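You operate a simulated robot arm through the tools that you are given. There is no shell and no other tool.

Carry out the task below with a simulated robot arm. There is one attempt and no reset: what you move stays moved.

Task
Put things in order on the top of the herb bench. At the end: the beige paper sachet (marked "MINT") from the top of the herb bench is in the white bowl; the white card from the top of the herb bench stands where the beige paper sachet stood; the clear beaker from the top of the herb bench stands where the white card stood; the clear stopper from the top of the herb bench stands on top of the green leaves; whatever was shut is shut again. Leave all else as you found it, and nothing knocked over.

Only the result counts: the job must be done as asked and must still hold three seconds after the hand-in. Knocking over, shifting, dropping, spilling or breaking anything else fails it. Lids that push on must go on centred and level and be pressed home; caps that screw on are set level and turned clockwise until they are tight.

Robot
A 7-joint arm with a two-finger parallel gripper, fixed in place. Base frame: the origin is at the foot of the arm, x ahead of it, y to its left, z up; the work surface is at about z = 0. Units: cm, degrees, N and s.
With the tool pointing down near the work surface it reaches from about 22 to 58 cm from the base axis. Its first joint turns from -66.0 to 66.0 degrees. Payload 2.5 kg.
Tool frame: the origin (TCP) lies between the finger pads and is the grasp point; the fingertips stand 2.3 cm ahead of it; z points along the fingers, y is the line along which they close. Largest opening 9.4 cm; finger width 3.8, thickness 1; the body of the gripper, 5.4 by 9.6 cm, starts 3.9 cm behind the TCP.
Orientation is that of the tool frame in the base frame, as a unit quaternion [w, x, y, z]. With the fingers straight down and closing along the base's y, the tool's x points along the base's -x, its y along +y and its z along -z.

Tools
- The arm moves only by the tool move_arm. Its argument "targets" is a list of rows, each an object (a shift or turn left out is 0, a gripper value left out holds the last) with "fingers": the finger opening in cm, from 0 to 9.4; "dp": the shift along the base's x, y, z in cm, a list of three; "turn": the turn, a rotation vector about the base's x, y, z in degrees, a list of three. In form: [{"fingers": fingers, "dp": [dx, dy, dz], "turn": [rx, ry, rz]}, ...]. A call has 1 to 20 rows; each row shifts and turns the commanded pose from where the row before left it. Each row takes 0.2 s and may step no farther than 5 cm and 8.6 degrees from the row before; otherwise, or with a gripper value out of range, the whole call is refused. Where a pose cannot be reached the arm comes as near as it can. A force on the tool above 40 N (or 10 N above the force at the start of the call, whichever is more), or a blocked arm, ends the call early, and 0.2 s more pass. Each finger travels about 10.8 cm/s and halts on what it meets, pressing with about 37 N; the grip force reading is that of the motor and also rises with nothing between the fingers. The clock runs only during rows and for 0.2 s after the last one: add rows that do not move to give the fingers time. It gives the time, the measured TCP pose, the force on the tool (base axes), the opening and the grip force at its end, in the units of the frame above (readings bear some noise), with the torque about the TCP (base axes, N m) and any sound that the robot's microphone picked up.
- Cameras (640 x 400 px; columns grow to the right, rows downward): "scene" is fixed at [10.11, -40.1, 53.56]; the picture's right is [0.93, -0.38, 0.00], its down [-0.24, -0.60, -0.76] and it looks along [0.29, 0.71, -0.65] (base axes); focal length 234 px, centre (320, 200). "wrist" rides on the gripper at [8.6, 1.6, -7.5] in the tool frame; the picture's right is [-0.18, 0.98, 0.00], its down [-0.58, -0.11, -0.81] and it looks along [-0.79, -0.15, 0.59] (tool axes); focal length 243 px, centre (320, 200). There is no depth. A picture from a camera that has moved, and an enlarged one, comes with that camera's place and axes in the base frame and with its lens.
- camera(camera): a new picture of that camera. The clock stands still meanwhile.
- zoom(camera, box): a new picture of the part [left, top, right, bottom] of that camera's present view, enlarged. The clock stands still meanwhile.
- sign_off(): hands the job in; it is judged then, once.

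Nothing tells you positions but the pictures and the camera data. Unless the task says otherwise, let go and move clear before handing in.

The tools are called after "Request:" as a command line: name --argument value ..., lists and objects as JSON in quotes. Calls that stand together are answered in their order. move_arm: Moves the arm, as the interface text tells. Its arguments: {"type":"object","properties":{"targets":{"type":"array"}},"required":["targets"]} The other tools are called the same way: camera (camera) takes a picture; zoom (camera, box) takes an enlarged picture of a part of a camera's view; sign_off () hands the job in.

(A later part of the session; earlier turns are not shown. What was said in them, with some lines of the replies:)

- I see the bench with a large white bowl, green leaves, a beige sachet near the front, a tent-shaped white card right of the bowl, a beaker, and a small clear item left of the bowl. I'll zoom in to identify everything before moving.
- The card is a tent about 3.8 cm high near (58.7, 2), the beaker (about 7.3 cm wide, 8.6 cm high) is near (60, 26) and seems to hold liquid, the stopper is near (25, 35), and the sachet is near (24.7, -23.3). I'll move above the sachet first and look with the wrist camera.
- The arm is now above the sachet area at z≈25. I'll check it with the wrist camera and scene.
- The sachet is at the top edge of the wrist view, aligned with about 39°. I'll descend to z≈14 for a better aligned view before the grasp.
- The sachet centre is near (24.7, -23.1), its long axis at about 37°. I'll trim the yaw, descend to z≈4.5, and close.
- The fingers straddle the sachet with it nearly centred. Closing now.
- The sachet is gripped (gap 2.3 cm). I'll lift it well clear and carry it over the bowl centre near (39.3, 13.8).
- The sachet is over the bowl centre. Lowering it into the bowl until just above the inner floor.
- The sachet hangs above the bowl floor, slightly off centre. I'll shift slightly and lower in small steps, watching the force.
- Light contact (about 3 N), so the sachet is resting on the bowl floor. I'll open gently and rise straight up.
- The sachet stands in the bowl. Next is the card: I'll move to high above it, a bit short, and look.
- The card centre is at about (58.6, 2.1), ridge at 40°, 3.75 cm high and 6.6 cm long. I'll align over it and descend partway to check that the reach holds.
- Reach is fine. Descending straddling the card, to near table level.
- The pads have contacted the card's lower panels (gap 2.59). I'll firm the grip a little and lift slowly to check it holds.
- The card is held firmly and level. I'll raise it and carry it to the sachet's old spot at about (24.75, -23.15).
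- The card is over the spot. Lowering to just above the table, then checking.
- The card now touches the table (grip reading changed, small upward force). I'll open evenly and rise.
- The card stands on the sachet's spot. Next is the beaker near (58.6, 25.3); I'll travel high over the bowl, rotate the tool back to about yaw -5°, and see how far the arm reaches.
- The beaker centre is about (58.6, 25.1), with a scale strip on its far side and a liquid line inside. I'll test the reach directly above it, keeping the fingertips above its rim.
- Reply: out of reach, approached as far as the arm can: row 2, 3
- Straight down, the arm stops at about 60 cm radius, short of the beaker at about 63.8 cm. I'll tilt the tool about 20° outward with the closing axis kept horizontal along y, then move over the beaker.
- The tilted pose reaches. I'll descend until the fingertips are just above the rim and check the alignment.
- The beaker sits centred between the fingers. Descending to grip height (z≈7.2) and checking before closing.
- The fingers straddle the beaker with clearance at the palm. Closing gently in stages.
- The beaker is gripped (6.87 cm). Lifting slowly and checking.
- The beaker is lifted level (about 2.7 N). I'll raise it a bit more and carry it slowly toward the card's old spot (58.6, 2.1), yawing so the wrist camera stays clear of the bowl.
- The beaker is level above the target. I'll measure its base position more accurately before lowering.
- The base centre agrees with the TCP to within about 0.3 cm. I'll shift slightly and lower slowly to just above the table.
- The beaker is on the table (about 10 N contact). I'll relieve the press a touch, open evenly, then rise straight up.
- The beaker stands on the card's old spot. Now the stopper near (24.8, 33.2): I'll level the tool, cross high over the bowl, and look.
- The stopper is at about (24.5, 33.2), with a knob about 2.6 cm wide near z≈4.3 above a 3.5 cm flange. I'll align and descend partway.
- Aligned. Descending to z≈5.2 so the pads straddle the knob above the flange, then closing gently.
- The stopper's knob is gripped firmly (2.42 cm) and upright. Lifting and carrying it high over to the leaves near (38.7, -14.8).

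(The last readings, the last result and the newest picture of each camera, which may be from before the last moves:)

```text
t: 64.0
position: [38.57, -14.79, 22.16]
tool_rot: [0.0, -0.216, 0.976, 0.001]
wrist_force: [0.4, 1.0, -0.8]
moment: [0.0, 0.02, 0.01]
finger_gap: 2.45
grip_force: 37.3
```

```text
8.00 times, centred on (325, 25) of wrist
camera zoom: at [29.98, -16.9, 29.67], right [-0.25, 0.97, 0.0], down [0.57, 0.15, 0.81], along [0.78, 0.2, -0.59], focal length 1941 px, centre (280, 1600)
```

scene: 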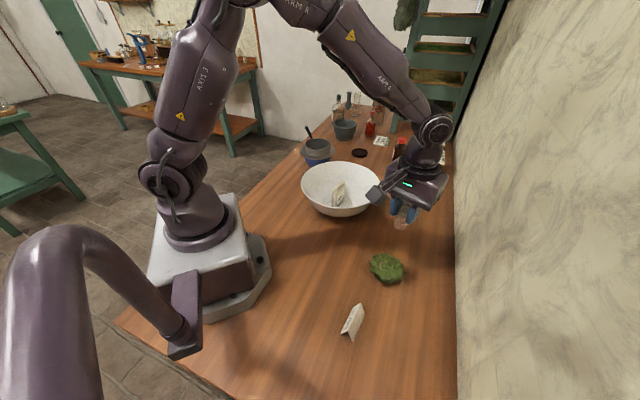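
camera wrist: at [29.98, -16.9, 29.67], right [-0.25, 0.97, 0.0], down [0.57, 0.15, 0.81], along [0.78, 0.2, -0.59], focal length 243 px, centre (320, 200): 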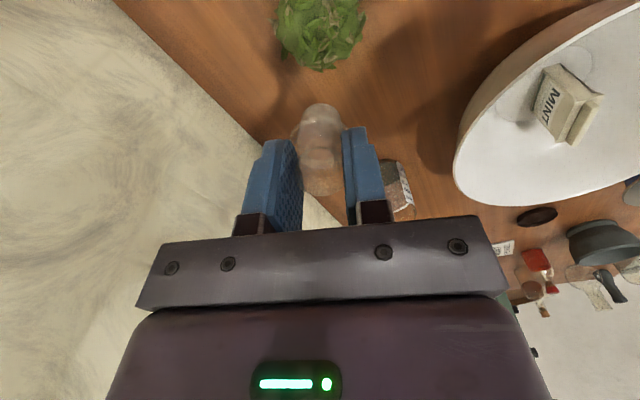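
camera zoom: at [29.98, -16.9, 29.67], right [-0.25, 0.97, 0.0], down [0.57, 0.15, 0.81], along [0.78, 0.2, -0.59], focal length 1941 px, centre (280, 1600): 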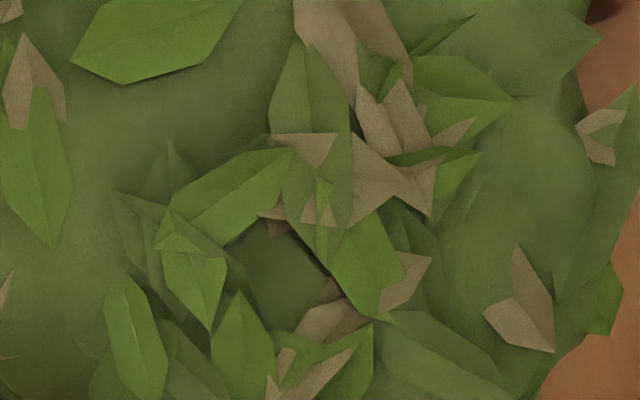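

The leaves form a low dome with its crown at about (39.1, -14.7). I'll position the stopper above it and lower partway to see the clearance.

Request:
move_arm --targets '[{"dp": [0.5, 0.1, -3]}, {"dp": [0, 0, -4]}, {"dp": [0, 0, -3]}, {}]'

Request:
camera --camera "wrist"

Request:
zoom --camera "scene" --box '[355, 220, 425, 295]'

```text
t: 65.0
position: [39.15, -14.83, 12.22]
tool_rot: [0.002, -0.217, 0.976, 0.0]
wrist_force: [-0.3, -0.5, -0.5]
moment: [-0.02, 0.0, 0.01]
finger_gap: 2.42
grip_force: 37.2
```

```text
taken
camera wrist: at [30.54, -16.83, 19.6], right [-0.25, 0.97, 0.0], down [0.57, 0.15, 0.81], along [0.78, 0.2, -0.59], focal length 243 px, centre (320, 200)
```

wrist: 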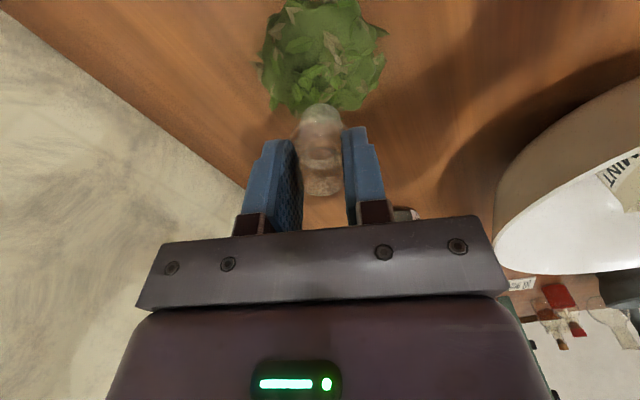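

```text
5.33 times, centred on (390, 258) of scene
camera zoom: at [10.11, -40.1, 53.56], right [0.93, -0.38, 0.0], down [-0.24, -0.6, -0.76], along [0.29, 0.71, -0.65], focal length 1247 px, centre (-53, -107)
```

zoom: 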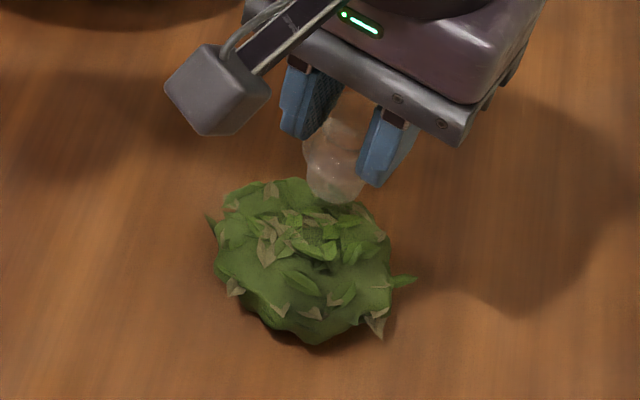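

Request:
zoom --camera "wrist" --box '[250, 0, 400, 130]'

```text
3.08 times, centred on (325, 65) of wrist
camera zoom: at [30.54, -16.83, 19.6], right [-0.25, 0.97, 0.0], down [0.57, 0.15, 0.81], along [0.78, 0.2, -0.59], focal length 746 px, centre (305, 615)
```

zoom: 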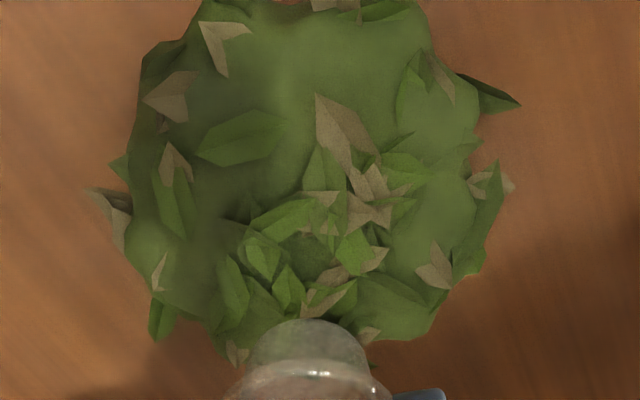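

Request:
move_arm --targets '[{"dp": [0.1, 0.25, -1.5]}, {"dp": [0, 0, -1.2]}, {"dp": [0, 0, -0.4]}, {}]'

Request:
camera --camera "wrist"

Request:
zoom --camera "scene" --box '[360, 230, 420, 290]'

```text
t: 66.0
position: [39.34, -14.33, 9.13]
tool_rot: [0.001, -0.217, 0.976, 0.001]
wrist_force: [-0.5, 0.4, -0.3]
moment: [0.02, -0.01, -0.01]
finger_gap: 2.4
grip_force: 37.1
```

```text
taken
camera wrist: at [30.65, -16.49, 16.58], right [-0.25, 0.97, 0.0], down [0.57, 0.15, 0.81], along [0.78, 0.2, -0.59], focal length 243 px, centre (320, 200)
```

wrist: 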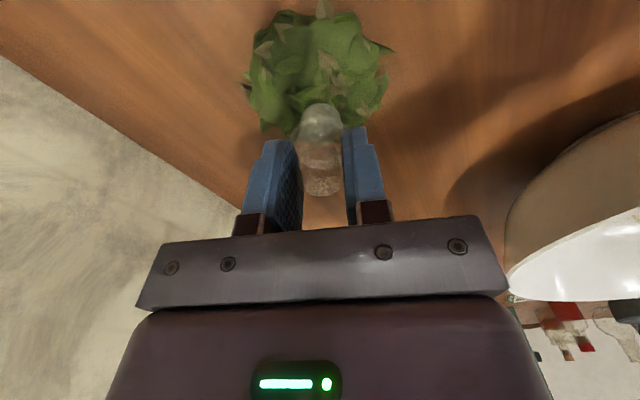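

```text
6.67 times, centred on (390, 260) of scene
camera zoom: at [10.11, -40.1, 53.56], right [0.93, -0.38, 0.0], down [-0.24, -0.6, -0.76], along [0.29, 0.71, -0.65], focal length 1559 px, centre (-147, -200)
```

zoom: 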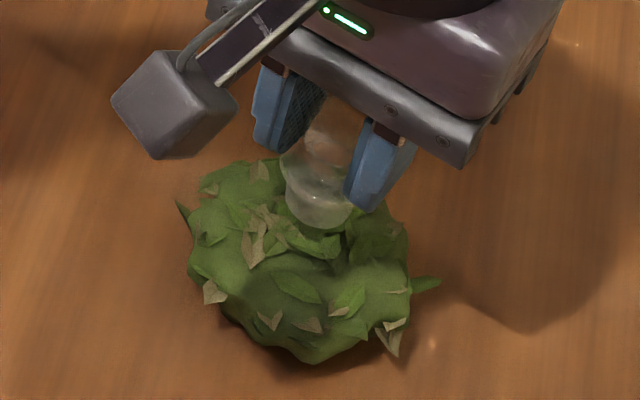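

Request:
move_arm --targets '[{"dp": [0, -0.1, -0.3]}, {"dp": [0, 0, -0.3]}, {}]'

Request:
zoom --camera "scene" --box '[365, 235, 415, 285]'

Request:
zoom --camera "wrist" --box '[230, 0, 410, 200]'

```text
t: 66.8
position: [39.12, -14.52, 8.5]
tool_rot: [0.0, -0.216, 0.976, 0.0]
wrist_force: [-0.7, -0.3, -0.4]
moment: [0.04, -0.01, -0.02]
finger_gap: 2.41
grip_force: 37.2
```

```text
8.00 times, centred on (390, 260) of scene
camera zoom: at [10.11, -40.1, 53.56], right [0.93, -0.38, 0.0], down [-0.24, -0.6, -0.76], along [0.29, 0.71, -0.65], focal length 1871 px, centre (-240, -280)
```

zoom: 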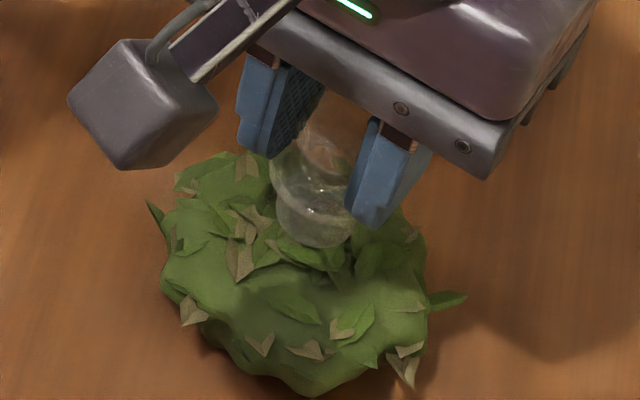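

```text
2.00 times, centred on (320, 100) of wrist
camera zoom: at [30.61, -16.59, 16.01], right [-0.25, 0.97, 0.0], down [0.57, 0.15, 0.81], along [0.78, 0.2, -0.59], focal length 485 px, centre (320, 400)
```

zoom: 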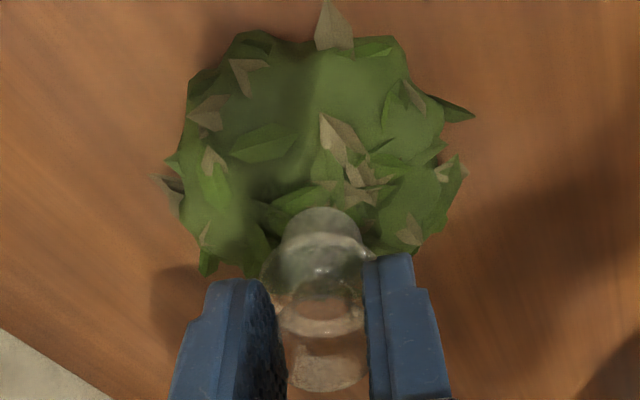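

Request:
move_arm --targets '[{"dp": [0, 0, -0.25]}, {"dp": [0, 0, -0.2]}, {}]'

Request:
zoom --camera "scene" --box '[365, 235, 415, 285]'

```text
t: 67.6
position: [39.32, -14.58, 8.14]
tool_rot: [0.001, -0.216, 0.976, 0.0]
wrist_force: [0.8, -0.3, -0.9]
moment: [0.04, -0.02, -0.05]
finger_gap: 2.42
grip_force: 37.4
```

```text
8.00 times, centred on (390, 260) of scene
camera zoom: at [10.11, -40.1, 53.56], right [0.93, -0.38, 0.0], down [-0.24, -0.6, -0.76], along [0.29, 0.71, -0.65], focal length 1871 px, centre (-240, -280)
```

zoom: 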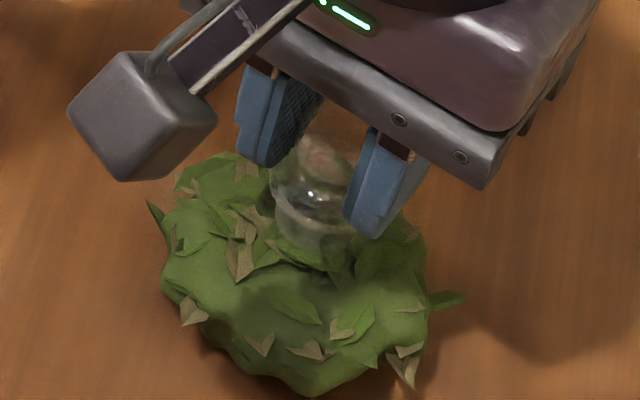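

Request:
move_arm --targets '[{"dp": [0, 0, -0.2]}, {"dp": [0, 0, -0.2]}, {}]'

Request:
zoom --camera "scene" --box '[365, 235, 415, 285]'

Request:
zoom --camera "wrist" --box '[230, 0, 410, 200]'

```text
t: 68.4
position: [39.37, -14.5, 7.74]
tool_rot: [0.002, -0.217, 0.976, 0.0]
wrist_force: [-3.2, 2.6, 22.1]
moment: [0.08, 0.08, 0.04]
finger_gap: 2.42
grip_force: 36.7
```

```text
8.00 times, centred on (390, 260) of scene
camera zoom: at [10.11, -40.1, 53.57], right [0.93, -0.38, 0.0], down [-0.24, -0.6, -0.76], along [0.29, 0.71, -0.65], focal length 1871 px, centre (-240, -280)
```

zoom: 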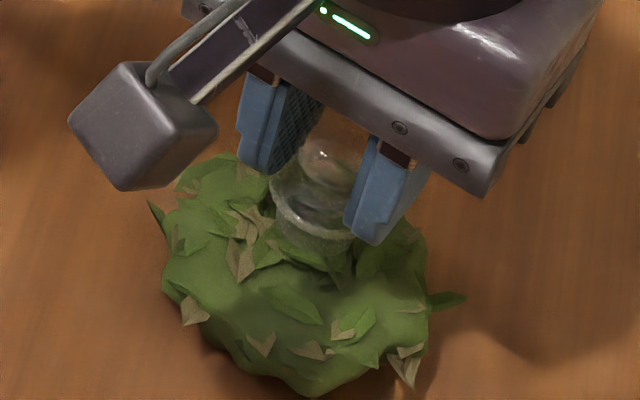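

```text
2.00 times, centred on (320, 100) of wrist
camera zoom: at [30.7, -16.66, 15.22], right [-0.25, 0.97, 0.0], down [0.57, 0.15, 0.81], along [0.78, 0.2, -0.59], focal length 485 px, centre (320, 400)
```

zoom: 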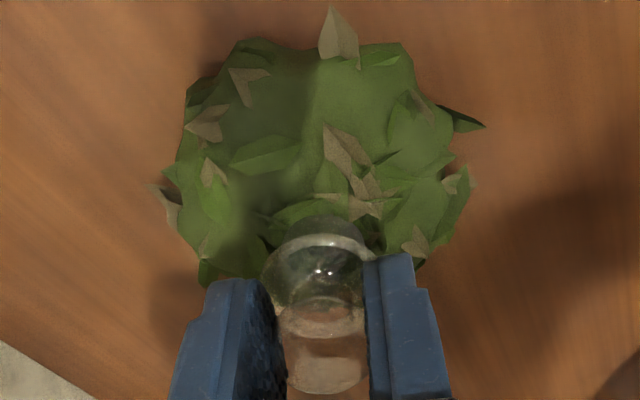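

Contact with the leaf crown at z≈7.8 (22 N, little torque). I'll ease the pressure to a light touch before opening.

Request:
move_arm --targets '[{"dp": [0, 0, 0.12]}, {}]'

```text
t: 69.0
position: [39.3, -14.57, 7.83]
tool_rot: [0.002, -0.216, 0.976, 0.001]
wrist_force: [2.3, -0.4, 7.8]
moment: [-0.01, -0.21, 0.03]
finger_gap: 2.4
grip_force: 36.8
```

The torque suggests first contact at the far (+x) edge of the base, so the crown is slightly further out. I'll lift a little, shift +0.4 cm in x and touch down again to compare.

Request:
move_arm --targets '[{"dp": [0, 0, 0.5]}, {"dp": [0.4, 0, 0]}, {"dp": [0, 0, -0.2]}, {"dp": [0, 0, -0.15]}, {}]'

```text
t: 70.2
position: [39.74, -14.57, 7.95]
tool_rot: [0.001, -0.217, 0.976, 0.0]
wrist_force: [0.0, 0.2, 0.4]
moment: [-0.03, -0.01, 0.0]
finger_gap: 2.42
grip_force: 37.2
```

Request:
move_arm --targets '[{"dp": [0, 0, -0.1]}, {}]'

```text
t: 70.8
position: [39.72, -14.41, 7.99]
tool_rot: [0.001, -0.217, 0.976, 0.0]
wrist_force: [-0.8, -0.6, -0.9]
moment: [0.01, 0.02, 0.04]
finger_gap: 2.42
grip_force: 37.0
```

Request:
move_arm --targets '[{"dp": [0, 0, -0.08]}, {}]'

```text
t: 71.4
position: [39.73, -14.51, 7.84]
tool_rot: [0.001, -0.217, 0.976, 0.0]
wrist_force: [-1.9, 0.3, 6.0]
moment: [-0.01, 0.06, 0.0]
finger_gap: 2.42
grip_force: 36.9
```

Request:
move_arm --targets '[{"dp": [0, 0, -0.06]}, {}]'

Request:
zoom --camera "scene" --box '[365, 235, 415, 285]'

Request:
zoom --camera "wrist" --box '[260, 60, 380, 210]'

```text
t: 72.0
position: [39.71, -14.48, 7.82]
tool_rot: [0.002, -0.217, 0.976, 0.001]
wrist_force: [0.0, -0.2, 9.5]
moment: [-0.03, 0.06, 0.0]
finger_gap: 2.41
grip_force: 37.3
```

```text
8.00 times, centred on (390, 260) of scene
camera zoom: at [10.11, -40.1, 53.56], right [0.93, -0.38, 0.0], down [-0.24, -0.6, -0.76], along [0.29, 0.71, -0.65], focal length 1871 px, centre (-240, -280)
```

zoom: 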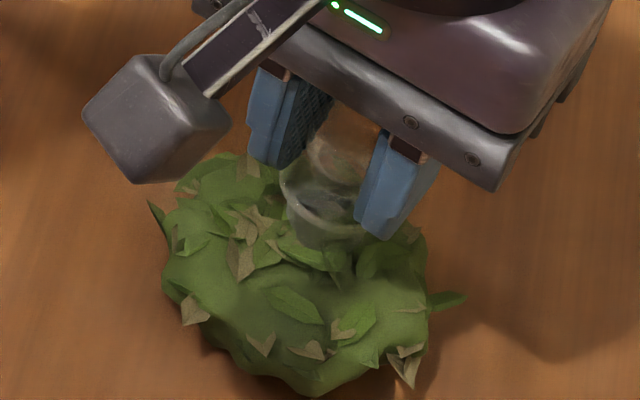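

```text
2.67 times, centred on (320, 135) of wrist
camera zoom: at [31.1, -16.63, 15.25], right [-0.25, 0.97, 0.0], down [0.57, 0.15, 0.81], along [0.78, 0.2, -0.59], focal length 647 px, centre (320, 373)
```

zoom: 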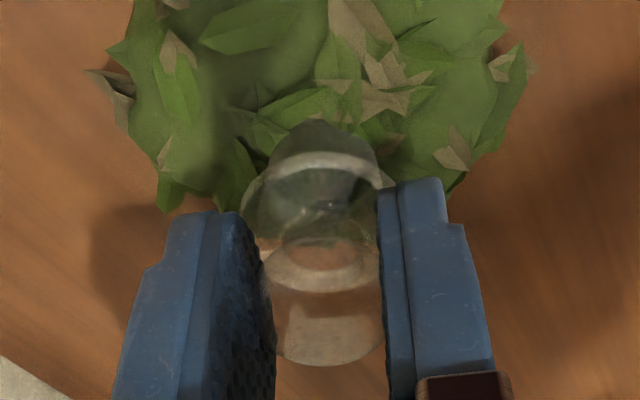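

The load is now centred under the base, so this spot is level. I'll ease off slightly and open the fingers gently, then check before withdrawing.

Request:
move_arm --targets '[{"dp": [0, 0, 0.05]}, {"fingers": 2.35}, {"fingers": 2.5}, {"fingers": 2.7}, {"fingers": 3.0}, {"fingers": 3.6}, {}, {}]'

Request:
zoom --camera "scene" --box '[365, 235, 415, 285]'

Request:
zoom --camera "wrist" --box '[260, 60, 380, 210]'

```text
t: 73.8
position: [39.77, -14.46, 7.92]
tool_rot: [0.0, -0.217, 0.976, 0.0]
wrist_force: [-0.3, -0.5, -0.3]
moment: [0.0, 0.0, 0.02]
finger_gap: 3.58
grip_force: 0.1
```

```text
8.00 times, centred on (390, 260) of scene
camera zoom: at [10.11, -40.1, 53.56], right [0.93, -0.38, 0.0], down [-0.24, -0.6, -0.76], along [0.29, 0.71, -0.65], focal length 1871 px, centre (-240, -280)
```

zoom: 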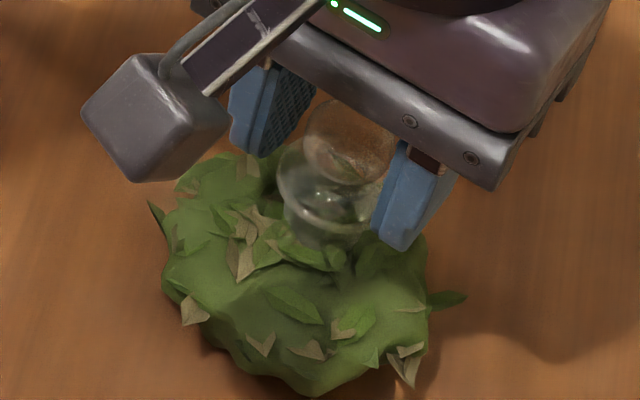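

```text
2.67 times, centred on (320, 135) of wrist
camera zoom: at [31.07, -16.61, 15.29], right [-0.25, 0.97, 0.0], down [0.57, 0.15, 0.81], along [0.78, 0.2, -0.59], focal length 647 px, centre (320, 373)
```

zoom: 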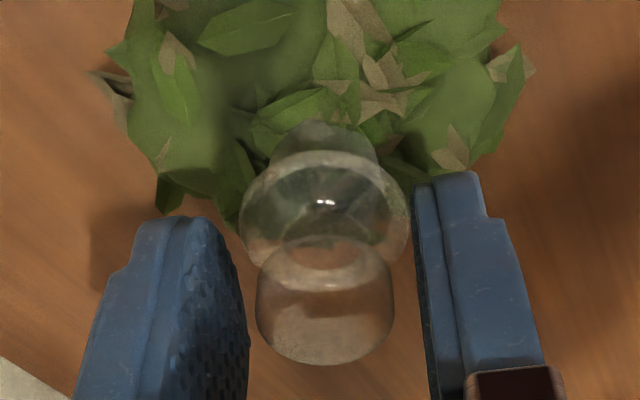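

The stopper stands by itself. I'll open wider and rise straight up, then check everything.

Request:
move_arm --targets '[{"fingers": 4.5}, {"fingers": 5.5}, {}, {"dp": [0, 0, 0.8]}, {"dp": [0, 0, 1.5]}, {"dp": [0, 0, 3]}, {"dp": [0, 0, 4]}, {"dp": [0, 0, 4]}, {}, {}]'

Request:
zoom --camera "scene" --box '[355, 225, 425, 300]'

Request:
camera --camera "wrist"

Request:
camera --camera "scene"

```text
t: 76.0
position: [39.53, -14.48, 21.07]
tool_rot: [0.001, -0.216, 0.976, 0.0]
wrist_force: [-0.3, 0.4, 0.2]
moment: [0.03, 0.01, 0.01]
finger_gap: 5.5
grip_force: 0.0
```

```text
5.33 times, centred on (390, 262) of scene
camera zoom: at [10.11, -40.1, 53.56], right [0.93, -0.38, 0.0], down [-0.24, -0.6, -0.76], along [0.29, 0.71, -0.65], focal length 1247 px, centre (-53, -133)
```

zoom: 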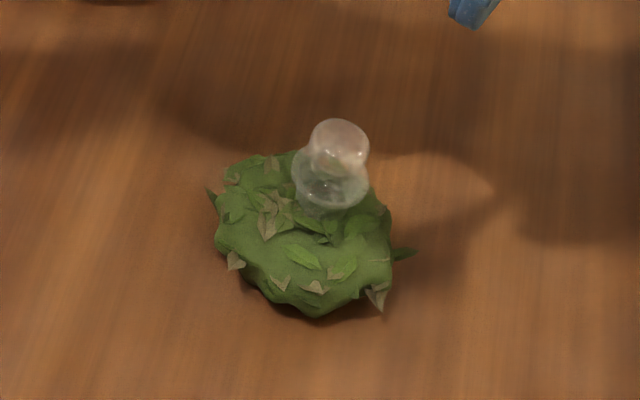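

```text
taken
camera wrist: at [30.92, -16.61, 28.46], right [-0.25, 0.97, 0.0], down [0.57, 0.15, 0.81], along [0.78, 0.2, -0.59], focal length 243 px, centre (320, 200)
```

wrist: 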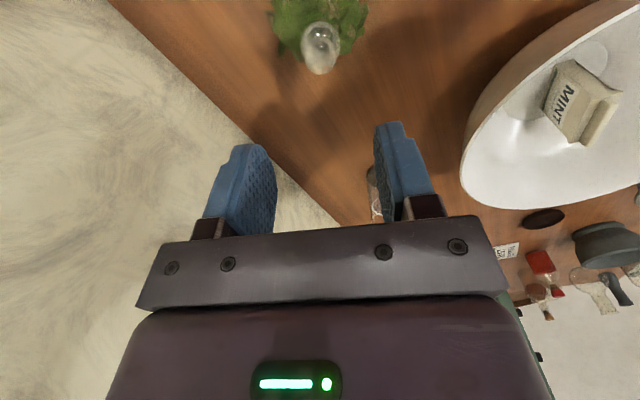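

```text
taken
```

scene: 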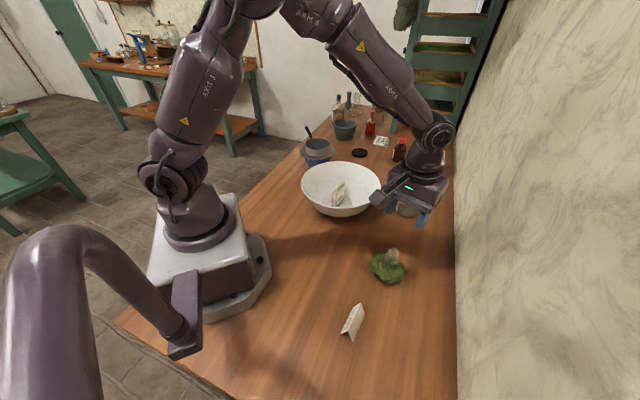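

Everything looks in place; the stopper stands upright on the leaves. I'll retreat the arm up and clear, then verify the whole scene.

Request:
move_arm --targets '[{"dp": [0, 0, 4]}, {"dp": [0, 0, 4]}, {"dp": [0, 2, 4], "turn": [0, 0, -3]}, {"dp": [0, 4, 2], "turn": [0, 0, -4]}, {"dp": [0, 4, 0], "turn": [0, 0, -4]}, {"dp": [0, 4, 0], "turn": [0, 0, -4]}, {"dp": [0, 4, 0], "turn": [0, 0, -4]}, {"dp": [0, 4, 0], "turn": [0, 0, -4]}, {"dp": [0, 3, 0], "turn": [0, 0, -2]}, {}, {}, {}]'

Request:
camera --camera "scene"

Request:
zoom --camera "scene" --box '[270, 90, 460, 220]'

Request:
zoom --camera "scene" --box '[320, 230, 440, 350]'

Request:
camera --camera "wrist"

```text
t: 78.6
position: [39.66, 10.48, 35.34]
tool_rot: [0.001, 0.0, 1.0, 0.0]
wrist_force: [0.3, -0.1, -0.5]
moment: [0.03, 0.03, 0.0]
finger_gap: 5.51
grip_force: 0.1
```

```text
taken
```

scene: 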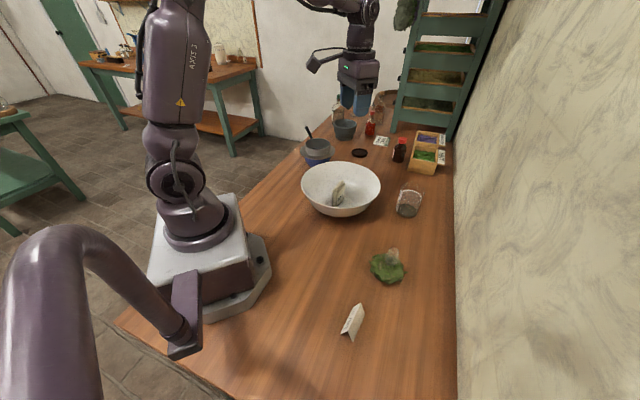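

```text
3.08 times, centred on (365, 155) of scene
camera zoom: at [10.11, -40.1, 53.56], right [0.93, -0.38, 0.0], down [-0.24, -0.6, -0.76], along [0.29, 0.71, -0.65], focal length 720 px, centre (182, 338)
```

zoom: 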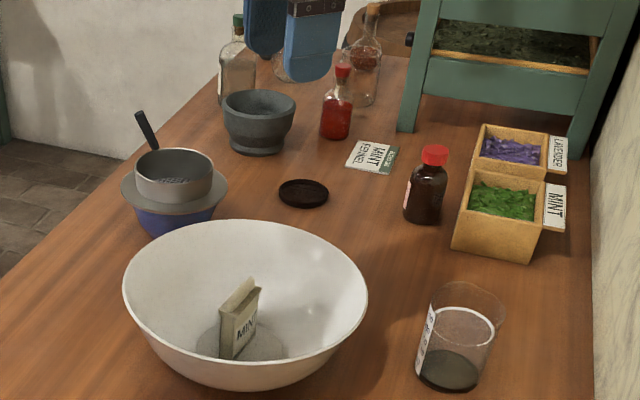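

```text
3.33 times, centred on (380, 290) of scene
camera zoom: at [10.11, -40.1, 53.56], right [0.93, -0.38, 0.0], down [-0.24, -0.6, -0.76], along [0.29, 0.71, -0.65], focal length 779 px, centre (120, -100)
```

zoom: 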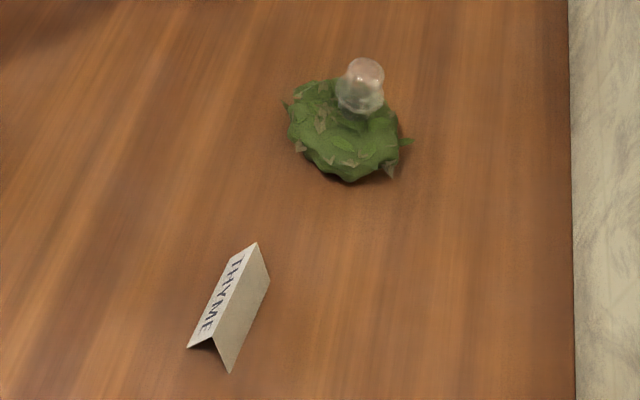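

```text
taken
camera wrist: at [30.82, 12.14, 42.67], right [0.18, 0.98, 0.0], down [0.58, -0.11, 0.81], along [0.79, -0.15, -0.59], focal length 243 px, centre (320, 200)
```

wrist: 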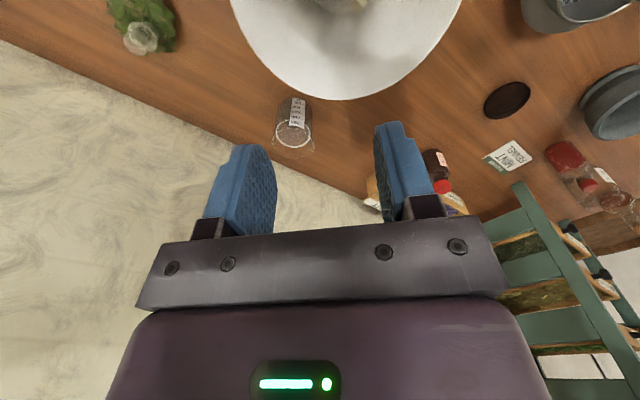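

Request:
zoom --camera "scene" --box '[365, 240, 415, 290]'

Request:
zoom --camera "scene" --box '[385, 175, 435, 225]'

```text
8.00 times, centred on (390, 265) of scene
camera zoom: at [10.11, -40.1, 53.56], right [0.93, -0.38, 0.0], down [-0.24, -0.6, -0.76], along [0.29, 0.71, -0.65], focal length 1871 px, centre (-240, -320)
```

zoom: 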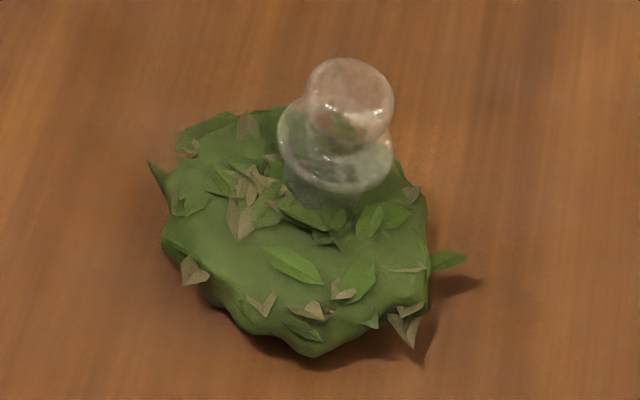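

```text
8.00 times, centred on (410, 200) of scene
camera zoom: at [10.11, -40.1, 53.56], right [0.93, -0.38, 0.0], down [-0.24, -0.6, -0.76], along [0.29, 0.71, -0.65], focal length 1871 px, centre (-400, 200)
```

zoom: 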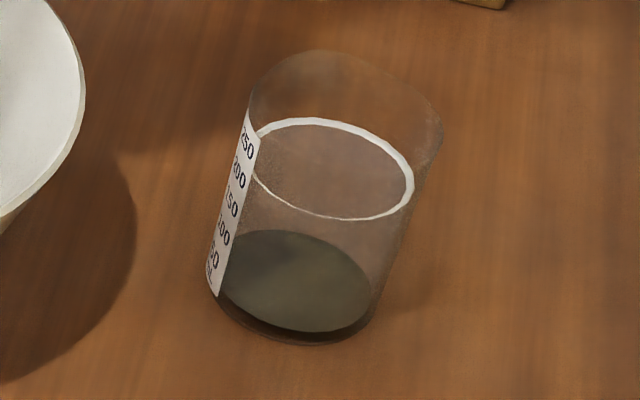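

All four items are where they should be: the sachet is in the bowl, the THYME card stands on the sachet's old spot, and the beaker stands upright where the card was. The stopper stands steadily on the leaves. Nothing was opened, nothing else looks moved, and the arm is clear, so I'm handing in.

Request:
sign_off

```text
The job is handed in.
```

The bench is in order and the job is handed in. I checked each item in the camera pictures after moving the arm clear.

- **Sachet:** the beige "MINT" sachet stands in the white bowl.
- **Card:** the white "THYME" card stands where the sachet stood, within about 0.2 cm by my measurement.
- **Beaker:** it stands upright where the card was, also within about 0.2 cm.
- **Stopper:** the clear stopper stands on the crown of the green leaves. It leans about 2°, and it did not move in the pictures taken after I let go.

I opened nothing, so nothing needed shutting again. In the final pictures nothing was knocked over and everything else was where I found it.
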